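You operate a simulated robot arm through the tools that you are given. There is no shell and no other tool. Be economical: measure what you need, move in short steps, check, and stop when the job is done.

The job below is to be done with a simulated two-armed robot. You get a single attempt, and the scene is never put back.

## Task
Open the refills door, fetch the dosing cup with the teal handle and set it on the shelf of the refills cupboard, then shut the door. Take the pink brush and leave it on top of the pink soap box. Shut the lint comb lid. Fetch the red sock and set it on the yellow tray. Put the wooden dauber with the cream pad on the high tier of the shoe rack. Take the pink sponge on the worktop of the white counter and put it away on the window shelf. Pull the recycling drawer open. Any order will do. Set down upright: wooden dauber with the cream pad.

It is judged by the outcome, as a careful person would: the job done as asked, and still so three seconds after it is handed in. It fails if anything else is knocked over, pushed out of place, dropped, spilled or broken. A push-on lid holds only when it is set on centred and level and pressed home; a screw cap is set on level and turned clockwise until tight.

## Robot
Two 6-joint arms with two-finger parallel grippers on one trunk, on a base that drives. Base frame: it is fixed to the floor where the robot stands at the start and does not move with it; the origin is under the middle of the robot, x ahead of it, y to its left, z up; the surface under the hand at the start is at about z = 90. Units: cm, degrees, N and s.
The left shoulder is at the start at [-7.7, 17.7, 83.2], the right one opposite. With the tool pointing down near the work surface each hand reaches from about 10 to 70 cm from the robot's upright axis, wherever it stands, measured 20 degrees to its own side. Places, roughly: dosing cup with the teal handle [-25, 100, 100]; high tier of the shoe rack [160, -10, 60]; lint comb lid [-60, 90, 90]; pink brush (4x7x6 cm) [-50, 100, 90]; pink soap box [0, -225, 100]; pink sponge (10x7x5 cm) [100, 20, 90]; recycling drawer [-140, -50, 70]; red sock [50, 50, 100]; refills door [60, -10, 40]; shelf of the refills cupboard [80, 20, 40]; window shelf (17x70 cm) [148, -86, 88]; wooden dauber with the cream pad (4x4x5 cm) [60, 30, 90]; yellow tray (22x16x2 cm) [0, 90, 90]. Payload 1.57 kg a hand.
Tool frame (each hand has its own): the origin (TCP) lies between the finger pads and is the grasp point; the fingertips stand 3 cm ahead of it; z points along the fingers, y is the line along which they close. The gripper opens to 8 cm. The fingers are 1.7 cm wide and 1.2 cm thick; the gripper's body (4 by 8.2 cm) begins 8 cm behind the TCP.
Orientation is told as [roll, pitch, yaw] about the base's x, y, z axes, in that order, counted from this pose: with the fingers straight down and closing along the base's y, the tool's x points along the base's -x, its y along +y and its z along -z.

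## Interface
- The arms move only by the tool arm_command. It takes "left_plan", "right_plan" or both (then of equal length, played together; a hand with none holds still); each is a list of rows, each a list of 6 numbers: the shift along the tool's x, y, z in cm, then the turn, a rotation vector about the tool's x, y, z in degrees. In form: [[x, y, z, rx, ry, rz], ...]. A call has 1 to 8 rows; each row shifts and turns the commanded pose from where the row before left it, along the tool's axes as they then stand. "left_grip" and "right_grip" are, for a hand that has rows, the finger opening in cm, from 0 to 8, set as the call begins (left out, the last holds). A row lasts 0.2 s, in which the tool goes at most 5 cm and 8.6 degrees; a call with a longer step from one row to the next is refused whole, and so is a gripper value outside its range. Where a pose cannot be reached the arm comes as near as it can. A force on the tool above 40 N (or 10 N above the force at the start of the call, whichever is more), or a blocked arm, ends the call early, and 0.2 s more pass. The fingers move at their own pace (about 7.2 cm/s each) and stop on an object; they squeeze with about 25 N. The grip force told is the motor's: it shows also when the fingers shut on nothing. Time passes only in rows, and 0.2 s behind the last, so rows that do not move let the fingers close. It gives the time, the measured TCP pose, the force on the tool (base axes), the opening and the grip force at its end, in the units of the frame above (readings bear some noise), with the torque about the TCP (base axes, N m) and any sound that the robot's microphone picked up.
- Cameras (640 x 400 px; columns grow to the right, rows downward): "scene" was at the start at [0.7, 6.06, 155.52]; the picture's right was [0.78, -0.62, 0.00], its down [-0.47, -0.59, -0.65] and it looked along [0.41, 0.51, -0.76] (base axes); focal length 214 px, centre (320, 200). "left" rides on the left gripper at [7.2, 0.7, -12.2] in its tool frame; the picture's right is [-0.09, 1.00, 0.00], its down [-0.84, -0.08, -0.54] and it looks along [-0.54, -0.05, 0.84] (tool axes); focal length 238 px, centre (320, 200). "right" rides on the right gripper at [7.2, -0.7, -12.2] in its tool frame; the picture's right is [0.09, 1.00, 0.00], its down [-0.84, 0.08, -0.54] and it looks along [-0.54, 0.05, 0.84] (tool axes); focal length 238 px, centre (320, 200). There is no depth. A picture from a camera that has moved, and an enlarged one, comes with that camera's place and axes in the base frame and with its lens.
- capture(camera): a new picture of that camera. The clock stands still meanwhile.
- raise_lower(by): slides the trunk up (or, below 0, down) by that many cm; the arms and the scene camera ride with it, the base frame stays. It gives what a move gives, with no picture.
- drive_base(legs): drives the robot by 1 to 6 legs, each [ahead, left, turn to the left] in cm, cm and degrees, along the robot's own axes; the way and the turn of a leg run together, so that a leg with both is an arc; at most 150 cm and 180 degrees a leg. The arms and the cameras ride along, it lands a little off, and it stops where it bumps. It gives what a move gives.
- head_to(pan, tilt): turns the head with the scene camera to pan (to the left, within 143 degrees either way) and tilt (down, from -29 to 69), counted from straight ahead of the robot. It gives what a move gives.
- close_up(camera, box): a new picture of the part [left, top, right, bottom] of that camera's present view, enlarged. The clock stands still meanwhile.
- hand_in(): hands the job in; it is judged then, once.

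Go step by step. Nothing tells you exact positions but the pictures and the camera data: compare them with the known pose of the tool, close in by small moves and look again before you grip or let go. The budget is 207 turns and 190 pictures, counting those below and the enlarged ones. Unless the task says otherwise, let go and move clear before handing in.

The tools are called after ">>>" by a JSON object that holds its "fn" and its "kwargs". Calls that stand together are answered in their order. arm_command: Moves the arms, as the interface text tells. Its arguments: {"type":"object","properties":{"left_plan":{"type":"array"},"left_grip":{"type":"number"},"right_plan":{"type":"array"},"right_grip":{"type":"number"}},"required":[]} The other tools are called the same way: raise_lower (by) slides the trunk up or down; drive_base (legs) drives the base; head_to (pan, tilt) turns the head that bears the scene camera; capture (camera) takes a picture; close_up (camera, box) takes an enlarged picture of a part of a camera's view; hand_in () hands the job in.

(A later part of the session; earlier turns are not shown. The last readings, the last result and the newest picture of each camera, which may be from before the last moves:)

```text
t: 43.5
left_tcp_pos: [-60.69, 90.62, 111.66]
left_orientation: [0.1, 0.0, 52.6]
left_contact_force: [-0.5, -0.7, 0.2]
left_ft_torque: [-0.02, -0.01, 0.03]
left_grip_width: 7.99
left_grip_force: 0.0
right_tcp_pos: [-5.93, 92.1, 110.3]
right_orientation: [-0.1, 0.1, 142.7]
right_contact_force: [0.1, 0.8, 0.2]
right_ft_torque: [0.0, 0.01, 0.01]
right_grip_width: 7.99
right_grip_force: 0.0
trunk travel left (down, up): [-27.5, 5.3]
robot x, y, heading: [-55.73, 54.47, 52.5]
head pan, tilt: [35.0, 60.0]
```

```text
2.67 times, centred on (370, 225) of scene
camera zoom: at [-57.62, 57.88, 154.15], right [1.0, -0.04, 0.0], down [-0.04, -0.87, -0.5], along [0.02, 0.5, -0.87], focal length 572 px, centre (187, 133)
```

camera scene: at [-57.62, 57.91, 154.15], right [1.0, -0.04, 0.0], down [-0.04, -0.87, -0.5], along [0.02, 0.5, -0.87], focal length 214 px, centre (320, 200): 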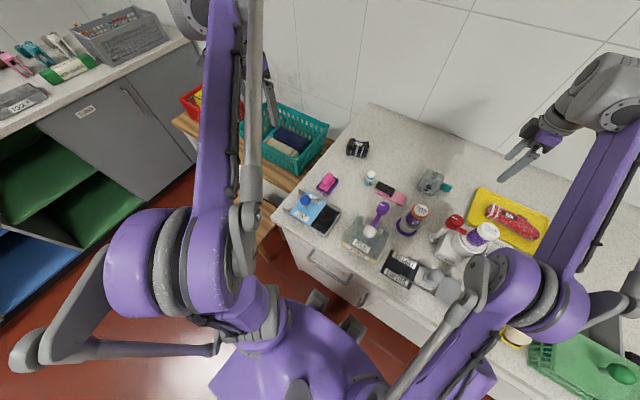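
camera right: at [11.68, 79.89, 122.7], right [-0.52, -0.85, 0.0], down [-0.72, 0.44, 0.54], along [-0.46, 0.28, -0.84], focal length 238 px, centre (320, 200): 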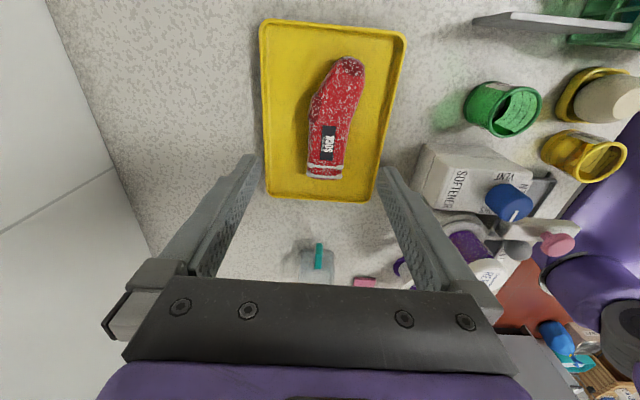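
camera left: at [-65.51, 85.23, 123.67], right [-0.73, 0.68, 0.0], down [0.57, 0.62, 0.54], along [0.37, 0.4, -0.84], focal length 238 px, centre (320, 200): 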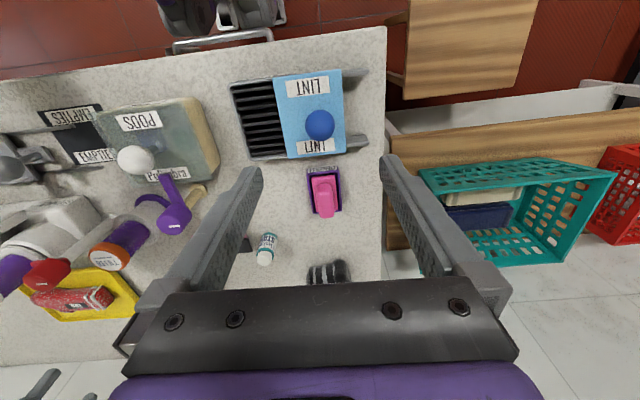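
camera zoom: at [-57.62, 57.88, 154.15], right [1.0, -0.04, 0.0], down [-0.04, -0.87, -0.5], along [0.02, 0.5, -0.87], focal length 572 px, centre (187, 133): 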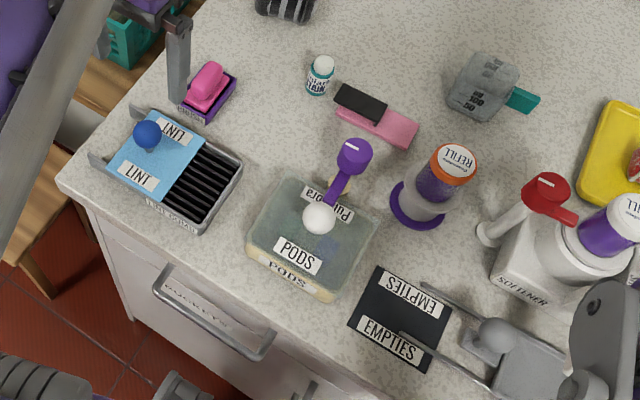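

It's a sliding lid: it must slide to the right along its rails over the black slots. I descend over the knob with fingers at 5 cm.

>>> {"fn": "arm_command", "kwargs": {"left_plan": [[-0.3, 0, 4.5, 0, 0, 0], [0, 0, 4.5, 0, 0, 0], [0, 0, 3, 0, 0, 0]], "left_grip": 5.5}}

>>> {"fn": "capture", "kwargs": {"camera": "left"}}

>>> {"fn": "close_up", "kwargs": {"camera": "scene", "box": [250, 150, 490, 300]}}

```text
t: 44.3
left_tcp_pos: [-60.67, 91.07, 99.72]
left_orientation: [0.1, 0.0, 52.6]
left_contact_force: [-0.1, 1.4, -0.1]
left_ft_torque: [-0.01, 0.03, -0.03]
left_grip_width: 5.45
left_grip_force: 0.1
right_tcp_pos: [-5.95, 92.25, 110.36]
right_orientation: [-0.1, 0.1, 142.7]
right_contact_force: [0.2, -0.2, -0.3]
right_ft_torque: [0.02, 0.03, 0.0]
right_grip_width: 7.99
right_grip_force: 0.0
trunk travel left (down, up): [-27.5, 5.3]
robot x, y, heading: [-55.46, 54.6, 52.8]
head pan, tilt: [35.0, 60.0]
```

```text
156 pictures are left
camera left: at [-65.52, 85.6, 111.82], right [-0.73, 0.68, 0.0], down [0.57, 0.62, 0.54], along [0.37, 0.4, -0.84], focal length 238 px, centre (320, 200)
```

left: 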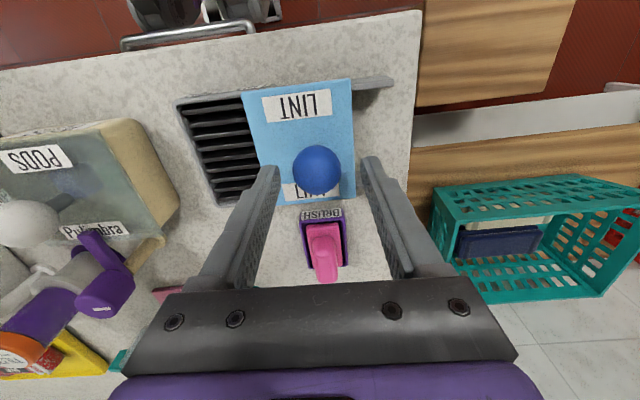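

```text
2.67 times, centred on (370, 225) of scene
camera zoom: at [-57.62, 57.93, 154.15], right [1.0, -0.04, 0.0], down [-0.04, -0.87, -0.5], along [0.02, 0.5, -0.87], focal length 572 px, centre (187, 133)
```

zoom: 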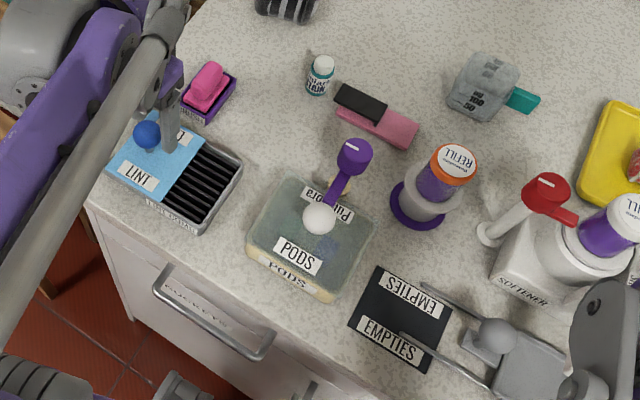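

The knob (about 3.5 cm) is between the fingers. I lower 2.5 cm and close.

>>> {"fn": "arm_command", "kwargs": {"left_plan": [[-0.4, 0, 1.3, 0, 0, 0], [0, 0, 1.2, 0, 0, 0]]}}

>>> {"fn": "arm_command", "kwargs": {"left_plan": [[0, 0, 0, 0, 0, 0], [0, 0, 0, 0, 0, 0], [0, 0, 0, 0, 0, 0]], "left_grip": 0}}

>>> {"fn": "capture", "kwargs": {"camera": "left"}}

```text
t: 44.9
left_tcp_pos: [-60.51, 91.37, 97.28]
left_orientation: [0.1, 0.1, 52.7]
left_contact_force: [0.2, 0.4, -0.4]
left_ft_torque: [0.0, -0.01, 0.01]
left_grip_width: 5.5
left_grip_force: 0.1
right_tcp_pos: [-6.06, 92.25, 110.44]
right_orientation: [-0.1, 0.0, 142.7]
right_contact_force: [-0.8, -0.5, 0.2]
right_ft_torque: [0.02, 0.0, -0.02]
right_grip_width: 8.0
right_grip_force: 0.1
trunk travel left (down, up): [-27.5, 5.3]
robot x, y, heading: [-55.15, 54.54, 52.5]
head pan, tilt: [35.0, 60.0]
```

```text
t: 45.7
left_tcp_pos: [-60.54, 91.35, 97.29]
left_orientation: [0.1, 0.1, 52.6]
left_contact_force: [-0.8, -0.6, -4.7]
left_ft_torque: [0.02, 0.03, -0.06]
left_grip_width: 3.36
left_grip_force: 41.3
right_tcp_pos: [-6.0, 92.08, 110.27]
right_orientation: [-0.1, 0.2, 142.8]
right_contact_force: [0.1, 0.5, -0.6]
right_ft_torque: [-0.02, 0.04, 0.01]
right_grip_width: 8.0
right_grip_force: 0.0
trunk travel left (down, up): [-27.5, 5.3]
robot x, y, heading: [-55.62, 54.68, 52.5]
head pan, tilt: [35.0, 60.0]
```

```text
154 pictures are left
camera left: at [-65.17, 85.94, 109.33], right [-0.73, 0.68, 0.0], down [0.57, 0.62, 0.54], along [0.37, 0.4, -0.84], focal length 238 px, centre (320, 200)
```

left: 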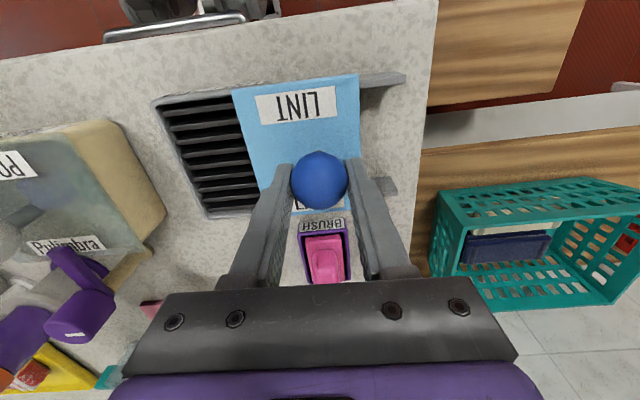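

Gripped on the knob (3.4 cm). I slide it to the right (tool -y) in small rows.

>>> {"fn": "arm_command", "kwargs": {"left_plan": [[0, -1, 0, 0, 0, 0], [0, -1, 0, 0, 0, 0], [0, -1, 0, 0, 0, 0], [0, -1, 0, 0, 0, 0]]}}

>>> {"fn": "capture", "kwargs": {"camera": "left"}}

```text
t: 46.7
left_tcp_pos: [-56.95, 88.9, 97.34]
left_orientation: [0.1, -0.1, 52.6]
left_contact_force: [4.0, 5.2, 28.4]
left_ft_torque: [-0.4, 0.29, -0.06]
left_grip_width: 3.34
left_grip_force: 41.3
right_tcp_pos: [-5.86, 92.12, 110.35]
right_orientation: [0.0, -0.1, 142.7]
right_contact_force: [0.5, -0.2, -0.2]
right_ft_torque: [0.03, 0.0, -0.01]
right_grip_width: 8.0
right_grip_force: 0.0
trunk travel left (down, up): [-27.5, 5.3]
robot x, y, heading: [-54.89, 54.37, 52.4]
head pan, tilt: [35.0, 60.0]
```

```text
153 pictures are left
camera left: at [-61.77, 83.44, 109.31], right [-0.73, 0.68, 0.0], down [0.57, 0.62, 0.54], along [0.37, 0.4, -0.84], focal length 238 px, centre (320, 200)
```

left: 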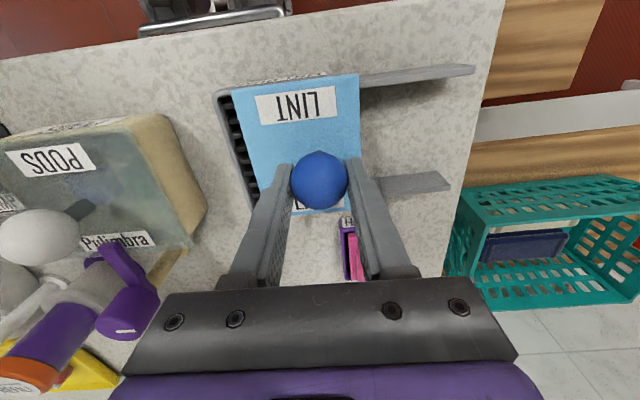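

It has slid 4.3 cm; about 1.5 cm remains. I keep going with small steps.

>>> {"fn": "arm_command", "kwargs": {"left_plan": [[0, -0.5, -0.1, 0, 0, 0], [0, -0.5, 0, 0, 0, 0], [0, -0.5, 0, 0, 0, 0], [0, -0.4, 0, 0, 0, 0]]}}

>>> {"fn": "capture", "kwargs": {"camera": "left"}}

```text
t: 47.7
left_tcp_pos: [-55.72, 87.9, 97.25]
left_orientation: [0.1, 0.1, 52.5]
left_contact_force: [-5.8, 22.3, 25.1]
left_ft_torque: [0.22, -0.06, -0.13]
left_grip_width: 3.31
left_grip_force: 41.3
right_tcp_pos: [-6.06, 92.3, 110.35]
right_orientation: [-0.1, 0.0, 142.8]
right_contact_force: [0.6, 0.1, 0.1]
right_ft_torque: [-0.02, 0.01, 0.01]
right_grip_width: 7.99
right_grip_force: 0.2
trunk travel left (down, up): [-27.5, 5.3]
robot x, y, heading: [-55.29, 54.62, 52.6]
head pan, tilt: [35.0, 60.0]
```

```text
152 pictures are left
camera left: at [-60.5, 82.53, 109.3], right [-0.74, 0.68, 0.0], down [0.57, 0.62, 0.54], along [0.36, 0.4, -0.84], focal length 238 px, centre (320, 200)
```

left: 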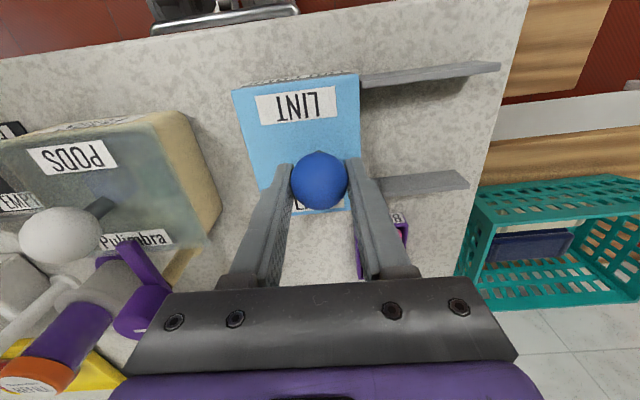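

The lid now covers the slots and the side force rises at its stop. A final nudge, then release and rise.

>>> {"fn": "arm_command", "kwargs": {"left_plan": [[0, -0.4, 0, 0, 0, 0], [0, -0.3, 0, 0, 0, 0]]}}

>>> {"fn": "arm_command", "kwargs": {"left_plan": [[0, 0.3, -0.2, 0, 0, 0], [0, 0, 0, 0, 0, 0], [0, 0, 0, 0, 0, 0]], "left_grip": 5.5}}

>>> {"fn": "arm_command", "kwargs": {"left_plan": [[0, 0, -3, 0, 0, 0], [0, 0, -4.5, 0, 0, 0], [0, 0, -4.5, 0, 0, 0]]}}

>>> {"fn": "capture", "kwargs": {"camera": "left"}}

>>> {"fn": "close_up", "kwargs": {"camera": "scene", "box": [250, 150, 490, 300]}}

```text
t: 48.1
left_tcp_pos: [-55.73, 87.97, 97.21]
left_orientation: [0.7, -0.1, 52.7]
left_contact_force: [-5.6, 9.9, 1.9]
left_ft_torque: [0.21, 0.23, -0.22]
left_grip_width: 3.33
left_grip_force: 41.3
right_tcp_pos: [-6.09, 92.31, 110.34]
right_orientation: [-0.2, 0.1, 142.7]
right_contact_force: [-1.2, -0.5, -0.2]
right_ft_torque: [0.02, -0.02, -0.01]
right_grip_width: 8.02
right_grip_force: 0.0
trunk travel left (down, up): [-27.5, 5.3]
robot x, y, heading: [-55.44, 54.75, 52.7]
head pan, tilt: [35.0, 60.0]
stopped in row 1 (left hand): the force on the tool passed its limit at 45 N (the readings are from after the stop); the commanded pose is now the measured one
```

```text
t: 48.9
left_tcp_pos: [-55.91, 87.96, 97.51]
left_orientation: [0.6, 0.0, 52.8]
left_contact_force: [0.2, 0.2, -0.6]
left_ft_torque: [-0.01, 0.01, -0.01]
left_grip_width: 5.48
left_grip_force: 0.2
right_tcp_pos: [-6.05, 92.12, 110.34]
right_orientation: [-0.2, 0.0, 142.6]
right_contact_force: [-0.2, -0.7, 0.6]
right_ft_torque: [-0.02, 0.0, 0.01]
right_grip_width: 8.01
right_grip_force: 0.1
trunk travel left (down, up): [-27.5, 5.3]
robot x, y, heading: [-55.59, 54.45, 52.5]
head pan, tilt: [35.0, 60.0]
```

```text
t: 49.7
left_tcp_pos: [-55.77, 87.74, 109.56]
left_orientation: [0.4, 0.0, 52.7]
left_contact_force: [0.5, 0.6, 0.5]
left_ft_torque: [0.01, 0.03, 0.0]
left_grip_width: 5.49
left_grip_force: 0.1
right_tcp_pos: [-6.01, 92.32, 110.34]
right_orientation: [-0.2, 0.0, 142.8]
right_contact_force: [0.0, -0.6, 0.4]
right_ft_torque: [0.02, -0.04, 0.01]
right_grip_width: 8.0
right_grip_force: 0.1
trunk travel left (down, up): [-27.5, 5.3]
robot x, y, heading: [-55.35, 54.46, 52.8]
head pan, tilt: [35.0, 60.0]
```

```text
151 pictures are left
camera left: at [-60.43, 82.28, 121.58], right [-0.74, 0.68, 0.01], down [0.57, 0.62, 0.54], along [0.36, 0.4, -0.84], focal length 238 px, centre (320, 200)
```

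left: 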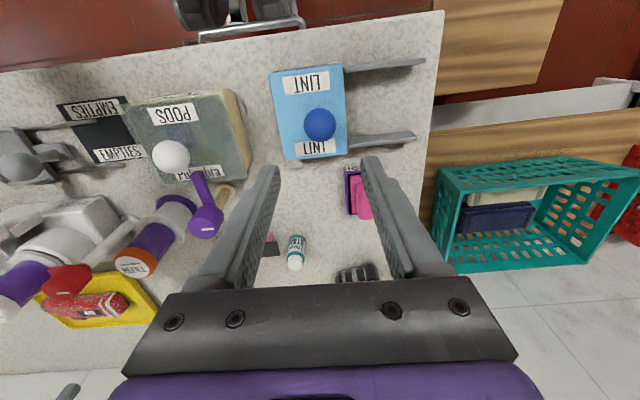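

```text
2.67 times, centred on (370, 225) of scene
camera zoom: at [-57.63, 57.92, 154.15], right [1.0, -0.04, 0.0], down [-0.04, -0.87, -0.5], along [0.02, 0.5, -0.87], focal length 572 px, centre (187, 133)
```

zoom: 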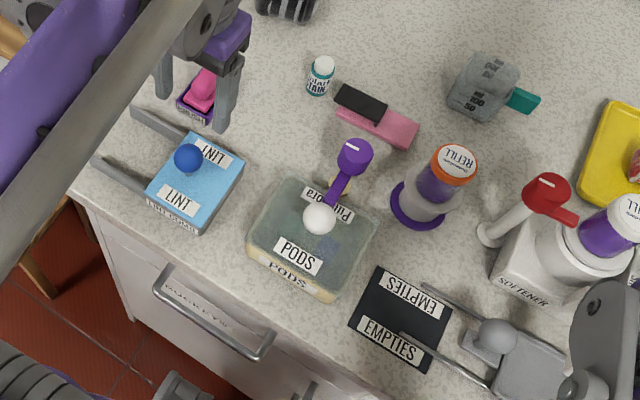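

The lint lid is shut. Next I bring the right hand over the clear dosing cup with the teal handle for a close look.

>>> {"fn": "arm_command", "kwargs": {"right_plan": [[-3, 0, -3, 0, 0, 0], [-4, 1, 0, 0, 0, 0], [-4, 1, 0, 0, 0, 0], [-2.4, 0.9, 0, 0, 0, 0]]}}

>>> {"fn": "capture", "kwargs": {"camera": "right"}}

>>> {"fn": "close_up", "kwargs": {"camera": "scene", "box": [380, 140, 500, 215]}}

```text
t: 50.7
left_tcp_pos: [-55.8, 87.75, 109.47]
left_orientation: [0.5, -0.1, 52.7]
left_contact_force: [0.4, 0.2, 0.6]
left_ft_torque: [0.01, 0.0, 0.03]
left_grip_width: 5.51
left_grip_force: 0.1
right_tcp_pos: [-19.28, 97.24, 112.76]
right_orientation: [-0.1, 0.2, 142.8]
right_contact_force: [-0.5, -0.2, -0.3]
right_ft_torque: [0.0, 0.01, 0.02]
right_grip_width: 8.01
right_grip_force: 0.1
right hand out of reach, approached as far as the arm can: row 1
trunk travel left (down, up): [-27.5, 5.3]
robot x, y, heading: [-55.15, 54.53, 52.7]
head pan, tilt: [35.0, 60.0]
```

```text
149 pictures are left
camera right: at [-13.21, 93.36, 125.04], right [-0.53, -0.85, 0.0], down [-0.71, 0.44, 0.54], along [-0.46, 0.29, -0.84], focal length 238 px, centre (320, 200)
```

right: 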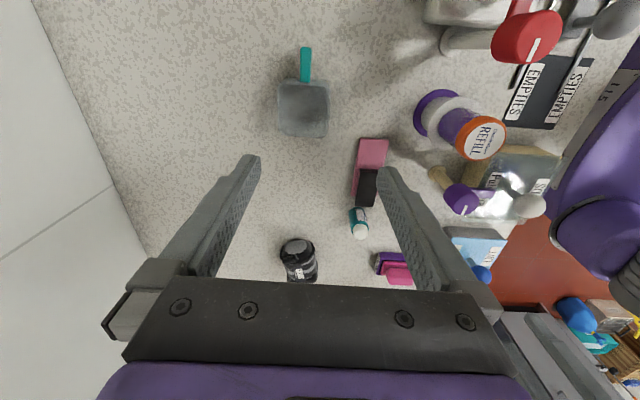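

```text
5.33 times, centred on (440, 178) of scene
camera zoom: at [-57.71, 57.93, 154.15], right [1.0, -0.04, 0.0], down [-0.04, -0.87, -0.5], along [0.02, 0.5, -0.87], focal length 1144 px, centre (-320, 320)
```

zoom: 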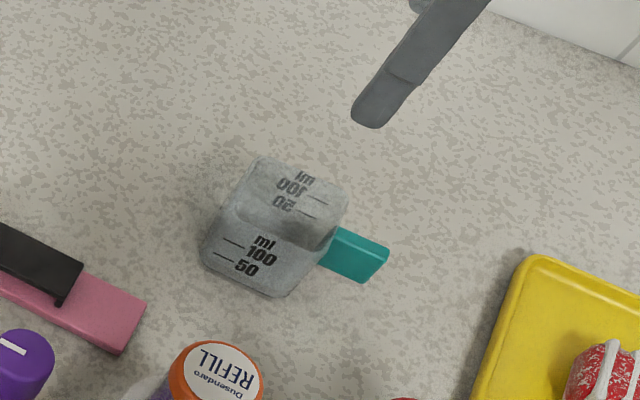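

The cup is upright and open, about 6.3 cm square, with its handle pointing right. For later placing inside the cupboard I'll hold it by its front and back faces with the hand tilted 45° over the handle. First I drive 10 cm left and tilt the right hand.

>>> {"fn": "drive_base", "kwargs": {"legs": [[0, 10, 0]]}}

>>> {"fn": "arm_command", "kwargs": {"right_plan": [[2, 0, 0, 0, -7.5, 0], [2, 0, 0, 0, -7.5, 0], [2, 0, 0, 0, -7.5, 0], [2, 0, 0, 0, -7.5, 0], [2, 0, 0, 0, -7.5, 0], [2, 0, 0, 0, -7.5, 0]]}}

>>> {"fn": "capture", "kwargs": {"camera": "right"}}

>>> {"fn": "head_to", "kwargs": {"pan": 0, "tilt": 55}}

>>> {"fn": "capture", "kwargs": {"camera": "scene"}}

```text
t: 52.2
left_tcp_pos: [-63.69, 93.8, 109.45]
left_orientation: [0.4, -0.1, 52.7]
left_contact_force: [0.2, -0.6, 0.0]
left_ft_torque: [-0.04, 0.0, 0.02]
left_grip_width: 5.49
left_grip_force: 0.0
right_tcp_pos: [-27.05, 103.23, 112.78]
right_orientation: [-0.1, 0.1, 142.8]
right_contact_force: [-0.5, 0.0, -0.3]
right_ft_torque: [0.01, 0.01, 0.0]
right_grip_width: 8.0
right_grip_force: 0.1
trunk travel left (down, up): [-27.5, 5.3]
robot x, y, heading: [-63.36, 60.32, 52.4]
head pan, tilt: [35.0, 60.0]
```

```text
t: 53.6
left_tcp_pos: [-63.6, 93.76, 109.55]
left_orientation: [0.6, 0.0, 52.8]
left_contact_force: [0.2, -0.6, 0.5]
left_ft_torque: [-0.01, 0.01, -0.02]
left_grip_width: 5.52
left_grip_force: 0.0
right_tcp_pos: [-18.23, 96.32, 108.84]
right_orientation: [-0.2, -45.0, 142.9]
right_contact_force: [0.5, -0.5, 0.5]
right_ft_torque: [-0.01, 0.02, 0.02]
right_grip_width: 7.98
right_grip_force: 0.1
trunk travel left (down, up): [-27.5, 5.3]
robot x, y, heading: [-63.08, 60.94, 52.5]
head pan, tilt: [35.0, 60.0]
```

```text
147 pictures are left
camera right: at [-6.99, 88.56, 112.5], right [-0.55, -0.83, -0.07], down [-0.21, 0.06, 0.98], along [-0.81, 0.55, -0.21], focal length 238 px, centre (320, 200)
```

right: 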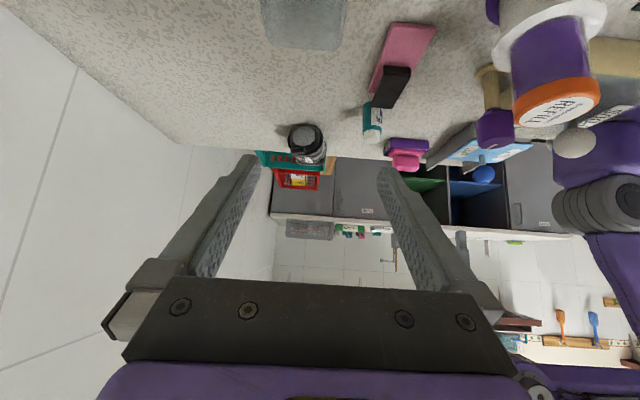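

```text
t: 54.6
left_tcp_pos: [-63.67, 93.93, 109.5]
left_orientation: [0.5, -0.1, 52.7]
left_contact_force: [0.4, -0.4, 0.4]
left_ft_torque: [0.0, -0.01, -0.01]
left_grip_width: 5.5
left_grip_force: 0.1
right_tcp_pos: [-18.32, 96.52, 108.95]
right_orientation: [-0.1, -44.9, 142.8]
right_contact_force: [0.8, 0.0, -0.2]
right_ft_torque: [-0.01, -0.01, -0.01]
right_grip_width: 7.99
right_grip_force: 0.1
trunk travel left (down, up): [-27.5, 5.3]
robot x, y, heading: [-63.4, 60.49, 52.4]
head pan, tilt: [0.0, 55.0]
```

```text
146 pictures are left
camera scene: at [-61.47, 63.07, 154.76], right [0.79, -0.61, 0.0], down [-0.5, -0.65, -0.57], along [0.35, 0.46, -0.82], focal length 214 px, centre (320, 200)
```

scene: 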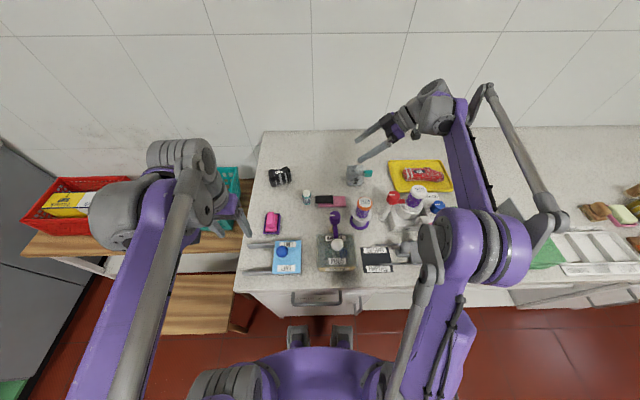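

The cup is at about [-17.5,98.4], top near z 96, well aligned with the hand. I go part way down to check.

>>> {"fn": "arm_command", "kwargs": {"right_plan": [[1.93, -1.0, 2.31, 0, 0, 0], [1.93, -1.0, 2.31, 0, 0, 0]]}}

>>> {"fn": "capture", "kwargs": {"camera": "right"}}

>>> {"fn": "close_up", "kwargs": {"camera": "scene", "box": [300, 80, 460, 180]}}

```text
t: 55.2
left_tcp_pos: [-63.55, 93.74, 109.49]
left_orientation: [0.5, -0.1, 52.8]
left_contact_force: [0.1, -0.2, 0.3]
left_ft_torque: [-0.01, -0.03, 0.0]
left_grip_width: 5.51
left_grip_force: 0.1
right_tcp_pos: [-17.24, 98.57, 102.75]
right_orientation: [-0.3, -45.0, 142.8]
right_contact_force: [-0.3, -0.1, 0.6]
right_ft_torque: [-0.01, 0.03, 0.04]
right_grip_width: 8.0
right_grip_force: 0.0
trunk travel left (down, up): [-27.5, 5.3]
robot x, y, heading: [-63.15, 60.97, 52.6]
head pan, tilt: [0.0, 55.0]
```

```text
145 pictures are left
camera right: at [-6.11, 90.71, 106.42], right [-0.55, -0.83, -0.07], down [-0.21, 0.06, 0.97], along [-0.81, 0.55, -0.21], focal length 238 px, centre (320, 200)
```

right: 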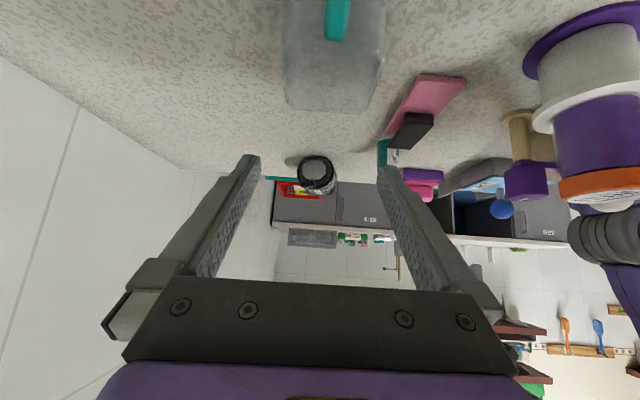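

```text
4.00 times, centred on (380, 130) of scene
camera zoom: at [-61.41, 63.12, 154.76], right [0.79, -0.61, 0.0], down [-0.5, -0.65, -0.57], along [0.35, 0.46, -0.82], focal length 858 px, centre (80, 480)
```

zoom: 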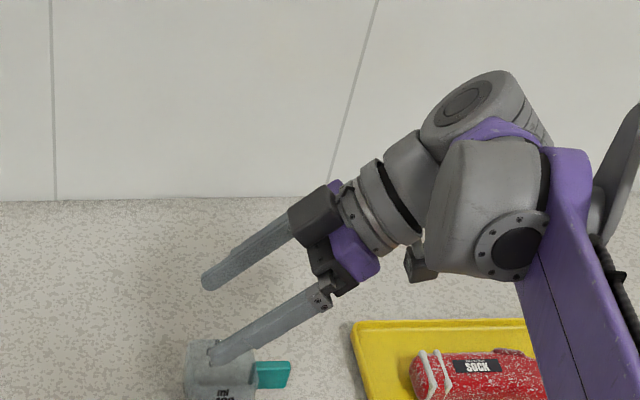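

The cup lies about 0.8 cm toward the robot from the hand's plane. I correct and descend partway, then check.

>>> {"fn": "arm_command", "kwargs": {"right_plan": [[0, 0.8, 0, 0, 0, 0], [1.6, 0, 1.6, 0, 0, 0], [1.2, 0, 1.2, 0, 0, 0]]}}

>>> {"fn": "capture", "kwargs": {"camera": "right"}}

>>> {"fn": "close_up", "kwargs": {"camera": "scene", "box": [300, 120, 460, 220]}}

```text
t: 56.0
left_tcp_pos: [-63.75, 93.85, 109.47]
left_orientation: [0.6, 0.0, 52.7]
left_contact_force: [-0.1, -0.1, 0.0]
left_ft_torque: [-0.03, 0.01, -0.02]
left_grip_width: 5.51
left_grip_force: 0.2
right_tcp_pos: [-17.81, 97.81, 99.01]
right_orientation: [-0.2, -45.0, 142.7]
right_contact_force: [0.4, 0.2, -0.5]
right_ft_torque: [0.0, 0.02, -0.03]
right_grip_width: 7.98
right_grip_force: 0.1
trunk travel left (down, up): [-27.5, 5.3]
robot x, y, heading: [-63.29, 60.51, 52.5]
head pan, tilt: [0.0, 55.0]
```

```text
143 pictures are left
camera right: at [-6.61, 90.09, 102.62], right [-0.55, -0.83, -0.07], down [-0.21, 0.06, 0.97], along [-0.81, 0.55, -0.21], focal length 238 px, centre (320, 200)
```

right: 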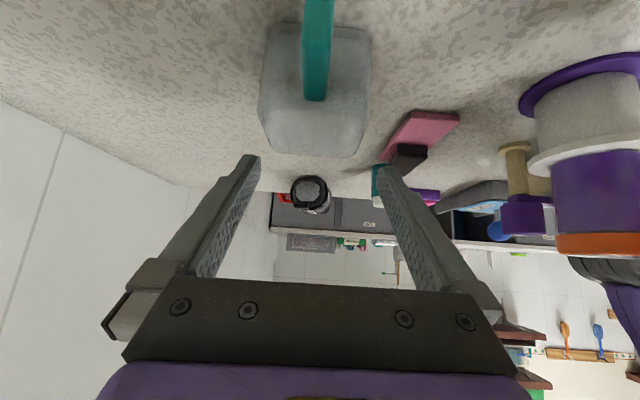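

```text
4.00 times, centred on (380, 170) of scene
camera zoom: at [-61.46, 63.07, 154.76], right [0.79, -0.61, 0.0], down [-0.5, -0.65, -0.57], along [0.35, 0.46, -0.82], focal length 858 px, centre (80, 320)
```

zoom: 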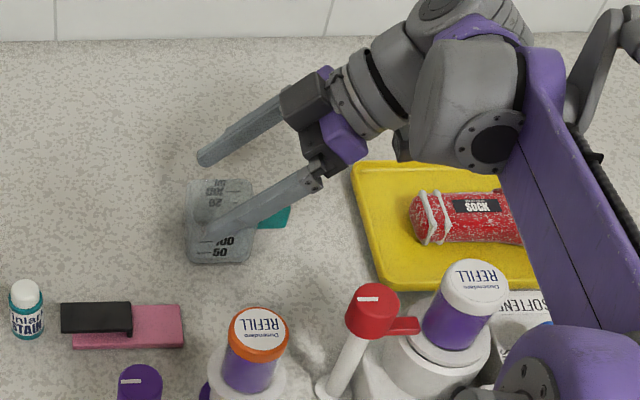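

Aligned now (cup centred at column 315). I descend the rest and grip.

>>> {"fn": "arm_command", "kwargs": {"right_plan": [[1.9, -0.15, 1.9, 0, 0, 0], [1.2, 0, 1.2, 0, 0, 0], [0.5, 0, 0.5, 0, 0, 0]]}}

>>> {"fn": "capture", "kwargs": {"camera": "right"}}

>>> {"fn": "close_up", "kwargs": {"camera": "scene", "box": [300, 120, 460, 220]}}

```text
t: 56.8
left_tcp_pos: [-63.6, 93.84, 109.52]
left_orientation: [0.5, -0.1, 52.7]
left_contact_force: [-0.1, 0.1, -0.6]
left_ft_torque: [0.01, 0.03, 0.0]
left_grip_width: 5.49
left_grip_force: 0.1
right_tcp_pos: [-17.69, 97.9, 93.94]
right_orientation: [-0.2, -45.0, 142.7]
right_contact_force: [0.8, 0.6, 0.0]
right_ft_torque: [-0.02, 0.0, 0.02]
right_grip_width: 8.01
right_grip_force: 0.0
trunk travel left (down, up): [-27.5, 5.3]
robot x, y, heading: [-63.38, 60.59, 52.5]
head pan, tilt: [0.0, 55.0]
```

```text
141 pictures are left
camera right: at [-6.49, 90.11, 97.55], right [-0.55, -0.83, -0.07], down [-0.21, 0.06, 0.97], along [-0.81, 0.55, -0.21], focal length 238 px, centre (320, 200)
```

right: 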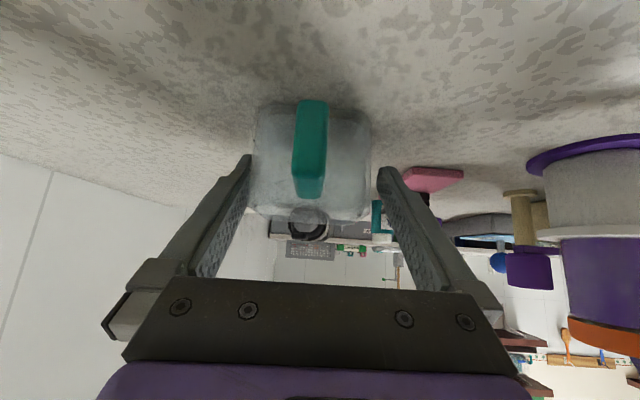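

```text
4.00 times, centred on (380, 170) of scene
camera zoom: at [-61.46, 63.08, 154.76], right [0.79, -0.61, 0.0], down [-0.5, -0.65, -0.57], along [0.35, 0.46, -0.82], focal length 858 px, centre (80, 320)
```

zoom: 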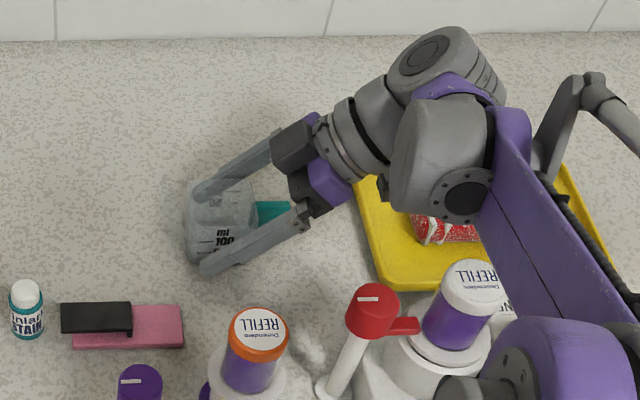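

The cup sits between the fingers. A tiny correction, then close.

>>> {"fn": "arm_command", "kwargs": {"right_plan": [[0, -0.3, 0.6, 0, 0, 0]]}}

>>> {"fn": "arm_command", "kwargs": {"right_plan": [[0, 0, 0, 0, 0, 0], [0, 0, 0, 0, 0, 0], [0, 0, 0, 0, 0, 0]], "right_grip": 0}}

>>> {"fn": "capture", "kwargs": {"camera": "right"}}

```text
t: 57.2
left_tcp_pos: [-63.62, 93.8, 109.53]
left_orientation: [0.5, 0.0, 52.7]
left_contact_force: [0.3, -0.3, 0.4]
left_ft_torque: [-0.02, 0.0, -0.02]
left_grip_width: 5.5
left_grip_force: 0.0
right_tcp_pos: [-17.89, 98.45, 93.43]
right_orientation: [-0.3, -44.9, 142.8]
right_contact_force: [-0.3, -0.4, -0.3]
right_ft_torque: [-0.03, 0.01, -0.01]
right_grip_width: 8.01
right_grip_force: 0.1
trunk travel left (down, up): [-27.5, 5.3]
robot x, y, heading: [-63.27, 60.56, 52.5]
head pan, tilt: [0.0, 55.0]
```

```text
t: 58.0
left_tcp_pos: [-63.64, 93.93, 109.56]
left_orientation: [0.5, 0.1, 52.7]
left_contact_force: [0.3, 0.3, 0.2]
left_ft_torque: [-0.01, 0.0, 0.0]
left_grip_width: 5.5
left_grip_force: 0.1
right_tcp_pos: [-17.81, 98.53, 93.51]
right_orientation: [-0.1, -45.0, 142.7]
right_contact_force: [-0.6, -1.0, 0.2]
right_ft_torque: [0.0, -0.01, 0.01]
right_grip_width: 6.1
right_grip_force: 24.9
trunk travel left (down, up): [-27.5, 5.3]
robot x, y, heading: [-63.4, 60.6, 52.4]
head pan, tilt: [0.0, 55.0]
```

```text
139 pictures are left
camera right: at [-6.67, 90.59, 97.13], right [-0.55, -0.83, -0.07], down [-0.21, 0.06, 0.97], along [-0.81, 0.55, -0.21], focal length 238 px, centre (320, 200)
```

right: 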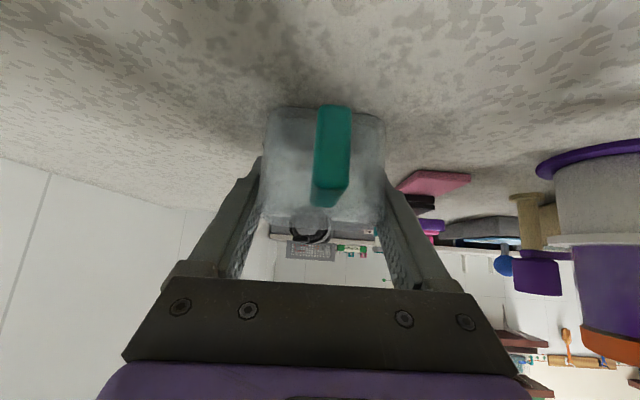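

Gripped at 6.1 cm. I lift straight up 14 cm.

>>> {"fn": "arm_command", "kwargs": {"right_plan": [[-1, 0, -1, 0, 0, 0], [-3.3, 0, -3.3, 0, 0, 0], [-3.3, 0, -3.3, 0, 0, 0], [-2.5, 0, -2.5, 0, 0, 0]]}}

>>> {"fn": "capture", "kwargs": {"camera": "right"}}

>>> {"fn": "capture", "kwargs": {"camera": "left"}}

```text
t: 59.0
left_tcp_pos: [-63.76, 93.75, 109.54]
left_orientation: [0.5, -0.1, 52.8]
left_contact_force: [0.2, 0.1, -0.1]
left_ft_torque: [-0.03, -0.01, -0.01]
left_grip_width: 5.49
left_grip_force: 0.0
right_tcp_pos: [-17.97, 98.35, 107.78]
right_orientation: [-0.3, -44.9, 142.8]
right_contact_force: [0.8, -0.5, 0.5]
right_ft_torque: [0.03, -0.01, 0.02]
right_grip_width: 6.11
right_grip_force: 25.4
trunk travel left (down, up): [-27.5, 5.3]
robot x, y, heading: [-63.11, 60.76, 52.4]
head pan, tilt: [0.0, 55.0]
```

```text
138 pictures are left
camera right: at [-6.85, 90.52, 111.51], right [-0.55, -0.83, -0.07], down [-0.21, 0.06, 0.97], along [-0.81, 0.55, -0.21], focal length 238 px, centre (320, 200)
```

right: 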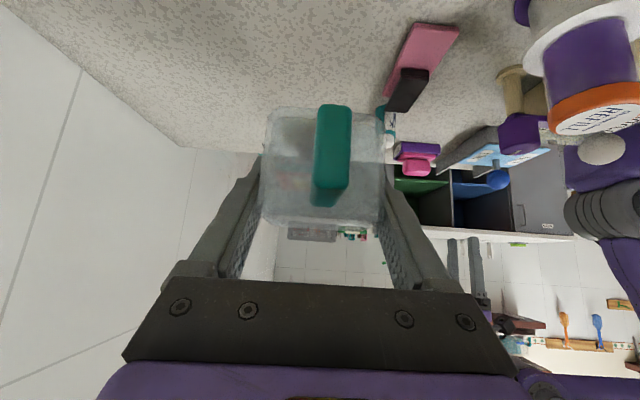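

```text
137 pictures are left
camera left: at [-68.37, 88.35, 121.53], right [-0.74, 0.68, 0.01], down [0.57, 0.61, 0.54], along [0.36, 0.4, -0.84], focal length 238 px, centre (320, 200)
```

left: 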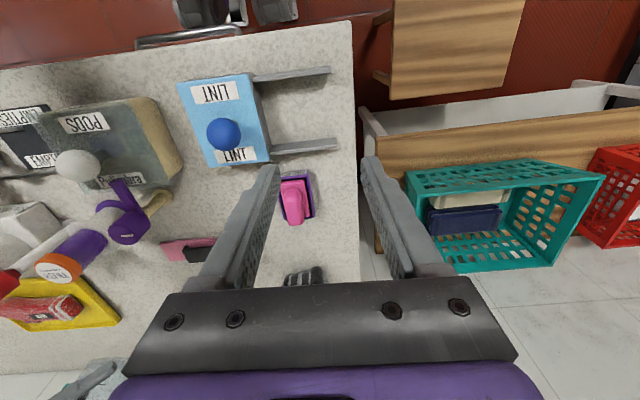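

Cup held level. Now the pink brush (in its purple tray near [-54,99]): I move the left hand above it.

>>> {"fn": "arm_command", "kwargs": {"left_plan": [[-3.4, -1.5, 0, 0, 0, 0], [-3.4, -1.5, 0, 0, 0, 0], [-3.4, -1.6, 2, 0, 0, 0]], "left_grip": 8}}

>>> {"fn": "capture", "kwargs": {"camera": "left"}}

>>> {"fn": "close_up", "kwargs": {"camera": "scene", "box": [200, 180, 360, 280]}}

```text
t: 59.8
left_tcp_pos: [-53.83, 99.23, 107.33]
left_orientation: [0.7, 0.0, 52.7]
left_contact_force: [-0.6, -0.3, -0.1]
left_ft_torque: [0.0, -0.01, 0.04]
left_grip_width: 8.01
left_grip_force: 0.2
right_tcp_pos: [-18.01, 98.39, 107.71]
right_orientation: [0.0, -45.0, 142.6]
right_contact_force: [0.7, 0.1, 0.3]
right_ft_torque: [0.04, -0.01, 0.02]
right_grip_width: 6.09
right_grip_force: 24.5
trunk travel left (down, up): [-27.5, 5.3]
robot x, y, heading: [-63.21, 60.65, 52.5]
head pan, tilt: [0.0, 55.0]
```

```text
136 pictures are left
camera left: at [-58.43, 93.72, 119.45], right [-0.74, 0.68, 0.01], down [0.57, 0.62, 0.54], along [0.36, 0.4, -0.84], focal length 238 px, centre (320, 200)
```

left: 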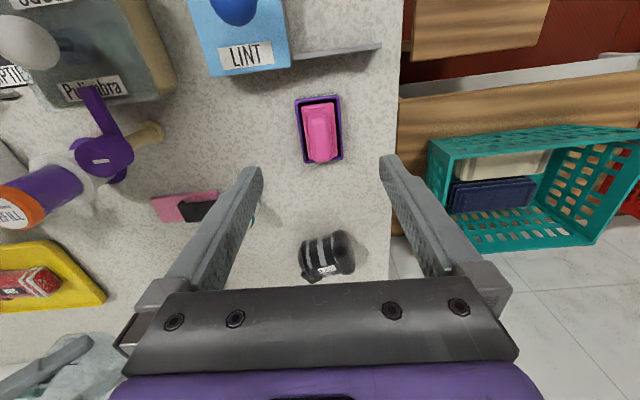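

```text
4.00 times, centred on (280, 230) of scene
camera zoom: at [-61.35, 63.19, 154.76], right [0.79, -0.61, 0.0], down [-0.5, -0.65, -0.57], along [0.35, 0.45, -0.82], focal length 858 px, centre (480, 80)
```

zoom: 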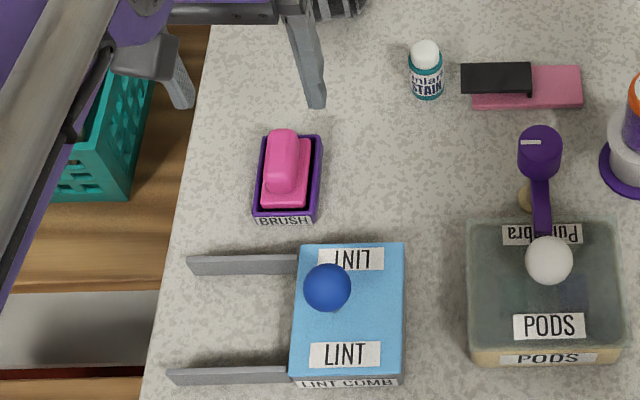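

The hand is centred over the brush. I descend toward its raised grip.

>>> {"fn": "arm_command", "kwargs": {"left_plan": [[0, 0, 4, 0, 0, 0], [0, 0, 4, 0, 0, 0]], "left_grip": 6}}

>>> {"fn": "capture", "kwargs": {"camera": "left"}}

>>> {"fn": "close_up", "kwargs": {"camera": "scene", "box": [200, 180, 360, 280]}}

```text
t: 60.4
left_tcp_pos: [-53.85, 99.39, 99.3]
left_orientation: [0.5, 0.1, 52.7]
left_contact_force: [-0.3, -0.3, -0.4]
left_ft_torque: [0.02, 0.01, -0.02]
left_grip_width: 5.99
left_grip_force: 0.0
right_tcp_pos: [-18.0, 98.34, 107.8]
right_orientation: [-0.1, -45.0, 142.9]
right_contact_force: [0.2, 0.2, -0.5]
right_ft_torque: [-0.02, 0.0, 0.01]
right_grip_width: 6.08
right_grip_force: 24.4
trunk travel left (down, up): [-27.5, 5.3]
robot x, y, heading: [-63.36, 60.73, 52.5]
head pan, tilt: [0.0, 55.0]
```

```text
134 pictures are left
camera left: at [-58.57, 93.86, 111.36], right [-0.74, 0.68, 0.01], down [0.57, 0.62, 0.54], along [0.36, 0.4, -0.84], focal length 238 px, centre (320, 200)
```

left: 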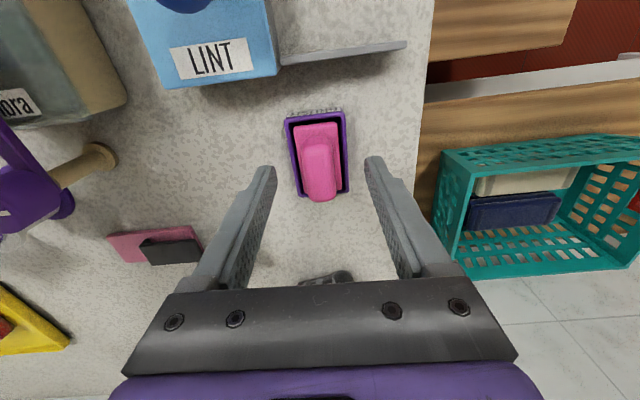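

```text
4.00 times, centred on (280, 230) of scene
camera zoom: at [-61.45, 63.11, 154.76], right [0.79, -0.61, 0.0], down [-0.5, -0.65, -0.57], along [0.35, 0.46, -0.82], focal length 858 px, centre (480, 80)
```

zoom: 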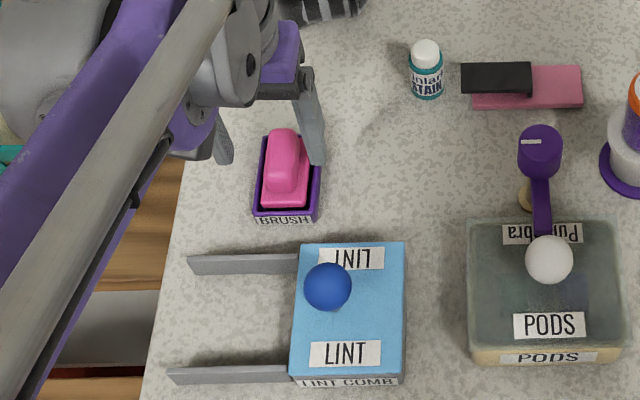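

Well centred. I descend 2.7 cm and close on the grip.

>>> {"fn": "arm_command", "kwargs": {"left_plan": [[0, 0, 1.7, 0, 0, 0], [0, 0, 1, 0, 0, 0]], "left_grip": 5}}

>>> {"fn": "capture", "kwargs": {"camera": "left"}}

>>> {"fn": "arm_command", "kwargs": {"left_plan": [[0, 0, 0, 0, 0, 0], [0, 0, 0, 0, 0, 0], [0, 0, 0, 0, 0, 0]], "left_grip": 0}}

>>> {"fn": "capture", "kwargs": {"camera": "left"}}

```text
t: 61.0
left_tcp_pos: [-53.8, 99.27, 96.88]
left_orientation: [0.5, 0.0, 52.8]
left_contact_force: [0.2, 0.6, -0.4]
left_ft_torque: [0.01, 0.04, 0.04]
left_grip_width: 5.02
left_grip_force: 0.1
right_tcp_pos: [-18.07, 98.32, 107.84]
right_orientation: [-0.2, -45.0, 142.8]
right_contact_force: [0.3, -0.3, -0.4]
right_ft_torque: [-0.03, 0.0, 0.02]
right_grip_width: 6.1
right_grip_force: 24.7
trunk travel left (down, up): [-27.5, 5.3]
robot x, y, heading: [-63.37, 60.57, 52.6]
head pan, tilt: [0.0, 55.0]
```

```text
132 pictures are left
camera left: at [-58.58, 93.84, 108.84], right [-0.74, 0.68, 0.01], down [0.57, 0.62, 0.54], along [0.36, 0.4, -0.84], focal length 238 px, centre (320, 200)
```

left: 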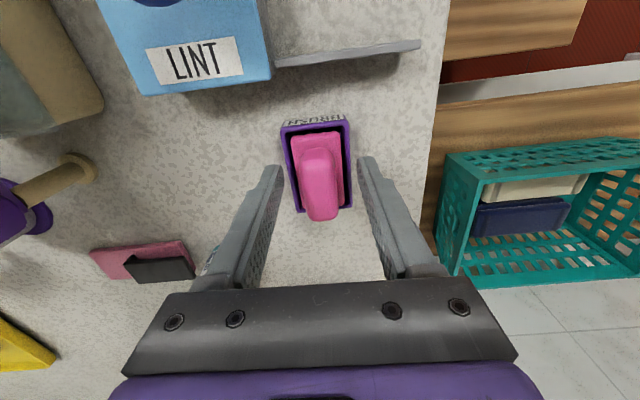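

```text
t: 61.8
left_tcp_pos: [-53.91, 99.35, 96.81]
left_orientation: [0.4, -0.1, 52.8]
left_contact_force: [0.3, -0.6, -0.2]
left_ft_torque: [-0.02, -0.03, 0.0]
left_grip_width: 2.32
left_grip_force: 25.2
right_tcp_pos: [-18.0, 98.33, 107.83]
right_orientation: [-0.2, -45.0, 142.8]
right_contact_force: [0.3, -0.2, -0.3]
right_ft_torque: [0.0, 0.02, -0.01]
right_grip_width: 6.09
right_grip_force: 24.8
trunk travel left (down, up): [-27.5, 5.3]
robot x, y, heading: [-63.22, 60.5, 52.3]
head pan, tilt: [0.0, 55.0]
```

```text
131 pictures are left
camera left: at [-58.58, 93.84, 108.86], right [-0.74, 0.68, 0.01], down [0.57, 0.62, 0.54], along [0.36, 0.4, -0.84], focal length 238 px, centre (320, 200)
```

left: 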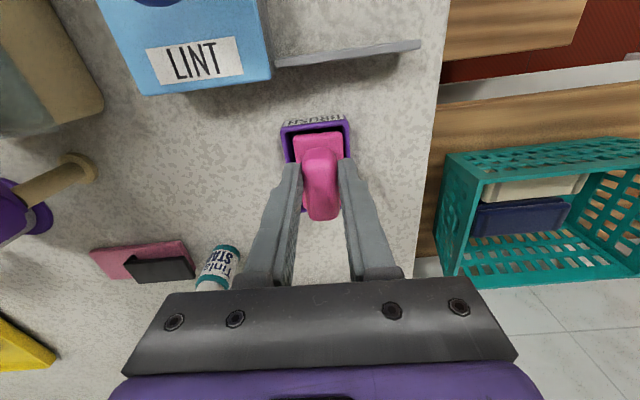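

Gripped (2.3 cm). I lift it clear.

>>> {"fn": "arm_command", "kwargs": {"left_plan": [[0, 0, -2, 0, 0, 0], [0, 0, -4.5, 0, 0, 0], [0, 0, -4.5, 0, 0, 0], [0, 0, -4.5, 0, 0, 0]]}}

>>> {"fn": "capture", "kwargs": {"camera": "left"}}

>>> {"fn": "capture", "kwargs": {"camera": "scene"}}

```text
t: 62.8
left_tcp_pos: [-53.95, 99.14, 112.2]
left_orientation: [0.6, 0.0, 52.7]
left_contact_force: [-0.5, -0.9, -0.1]
left_ft_torque: [-0.02, 0.0, -0.01]
left_grip_width: 2.32
left_grip_force: 24.8
right_tcp_pos: [-18.08, 98.22, 107.85]
right_orientation: [-0.3, -45.1, 142.8]
right_contact_force: [0.1, 0.5, -0.4]
right_ft_torque: [0.0, 0.04, -0.03]
right_grip_width: 6.11
right_grip_force: 25.8
trunk travel left (down, up): [-27.5, 5.3]
robot x, y, heading: [-63.14, 60.91, 52.5]
head pan, tilt: [0.0, 55.0]
```

```text
130 pictures are left
camera left: at [-58.64, 93.63, 124.27], right [-0.74, 0.68, 0.01], down [0.57, 0.61, 0.54], along [0.36, 0.4, -0.84], focal length 238 px, centre (320, 200)
```

left: 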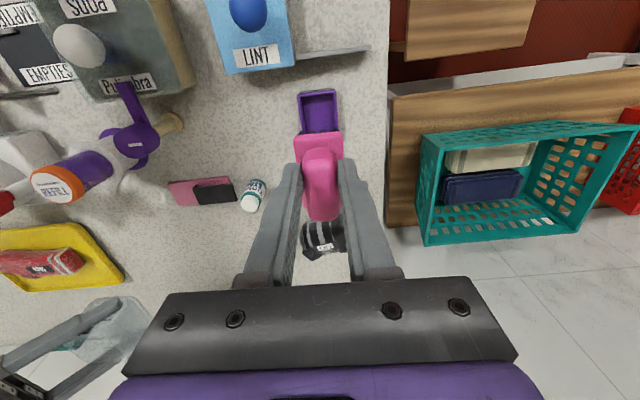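

```text
129 pictures are left
camera scene: at [-61.47, 63.06, 154.76], right [0.79, -0.61, 0.0], down [-0.5, -0.65, -0.57], along [0.35, 0.46, -0.82], focal length 214 px, centre (320, 200)
```

scene: 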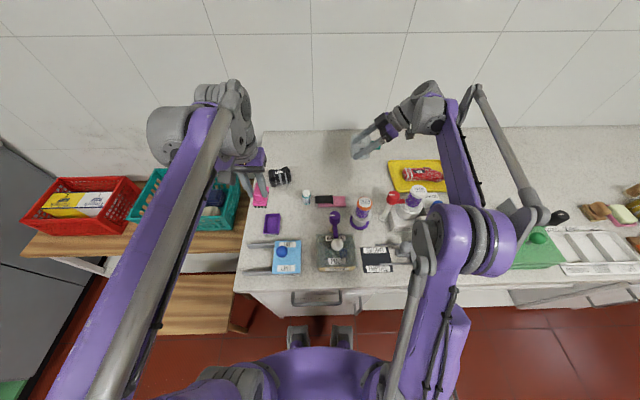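

Both items are held. I back off from the counter and turn the right hand (about the vertical) so it points ahead with the cup level.

>>> {"fn": "drive_base", "kwargs": {"legs": [[-40, 0, 0]]}}

>>> {"fn": "arm_command", "kwargs": {"right_plan": [[0, 0, 0, 5.8, 0, 5.8], [0, 0, 0, 5.8, 0, 5.8], [0, 0, 0, 5.8, 0, 5.8], [0, 0, 0, 5.8, 0, 5.8], [0, 0, 0, 5.8, 0, 5.8], [0, 0, 0, 5.8, 0, 5.8]]}}

>>> {"fn": "arm_command", "kwargs": {"right_plan": [[0, 0, 0, 5.8, 0, 5.8], [0, 0, 0, 5.8, 0, 5.8], [0, 0, 0, 5.8, 0, 5.8], [0, 0, 0, 5.8, 0, 5.8], [0, 0, 0, 5.8, 0, 5.8], [2.5, 0, -2.5, 0, 0, 0], [2.5, 0, -2.5, 0, 0, 0]]}}

>>> {"fn": "capture", "kwargs": {"camera": "scene"}}

```text
t: 65.3
left_tcp_pos: [-78.23, 67.24, 112.17]
left_orientation: [0.6, -0.1, 52.4]
left_contact_force: [-0.4, 0.1, -0.8]
left_ft_torque: [0.02, 0.01, 0.0]
left_grip_width: 2.3
left_grip_force: 24.8
right_tcp_pos: [-42.44, 66.33, 107.78]
right_orientation: [-0.2, -45.1, 142.4]
right_contact_force: [0.3, -0.1, -1.5]
right_ft_torque: [0.0, -0.05, 0.01]
right_grip_width: 6.09
right_grip_force: 25.0
trunk travel left (down, up): [-27.5, 5.3]
robot x, y, heading: [-87.62, 28.93, 52.3]
head pan, tilt: [0.0, 55.0]
```

```text
t: 66.7
left_tcp_pos: [-78.27, 67.39, 112.13]
left_orientation: [0.5, -0.1, 52.4]
left_contact_force: [-1.1, -0.7, -0.2]
left_ft_torque: [0.03, -0.02, -0.02]
left_grip_width: 2.3
left_grip_force: 25.0
right_tcp_pos: [-42.43, 66.41, 107.75]
right_orientation: [-0.1, -45.1, 93.1]
right_contact_force: [0.6, -1.2, -0.4]
right_ft_torque: [0.0, 0.01, -0.03]
right_grip_width: 6.06
right_grip_force: 25.3
trunk travel left (down, up): [-27.5, 5.3]
robot x, y, heading: [-87.97, 28.96, 52.4]
head pan, tilt: [0.0, 55.0]
```

```text
t: 68.3
left_tcp_pos: [-78.29, 67.29, 112.22]
left_orientation: [0.5, -0.2, 52.3]
left_contact_force: [-1.2, 0.9, -0.3]
left_ft_torque: [0.0, 0.0, 0.03]
left_grip_width: 2.3
left_grip_force: 24.6
right_tcp_pos: [-46.58, 60.48, 107.97]
right_orientation: [-0.1, -45.2, 52.3]
right_contact_force: [0.0, -0.1, 0.0]
right_ft_torque: [-0.01, 0.0, 0.0]
right_grip_width: 6.1
right_grip_force: 25.4
trunk travel left (down, up): [-27.5, 5.3]
robot x, y, heading: [-87.8, 28.96, 52.3]
head pan, tilt: [0.0, 55.0]
```

```text
128 pictures are left
camera scene: at [-86.0, 31.2, 154.76], right [0.79, -0.61, 0.0], down [-0.5, -0.65, -0.57], along [0.35, 0.45, -0.82], focal length 214 px, centre (320, 200)
```

scene: 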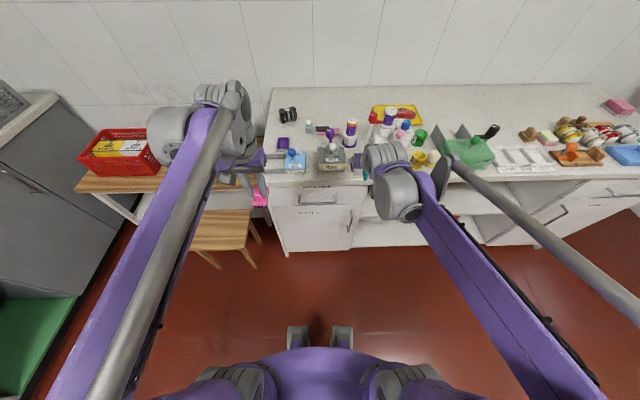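

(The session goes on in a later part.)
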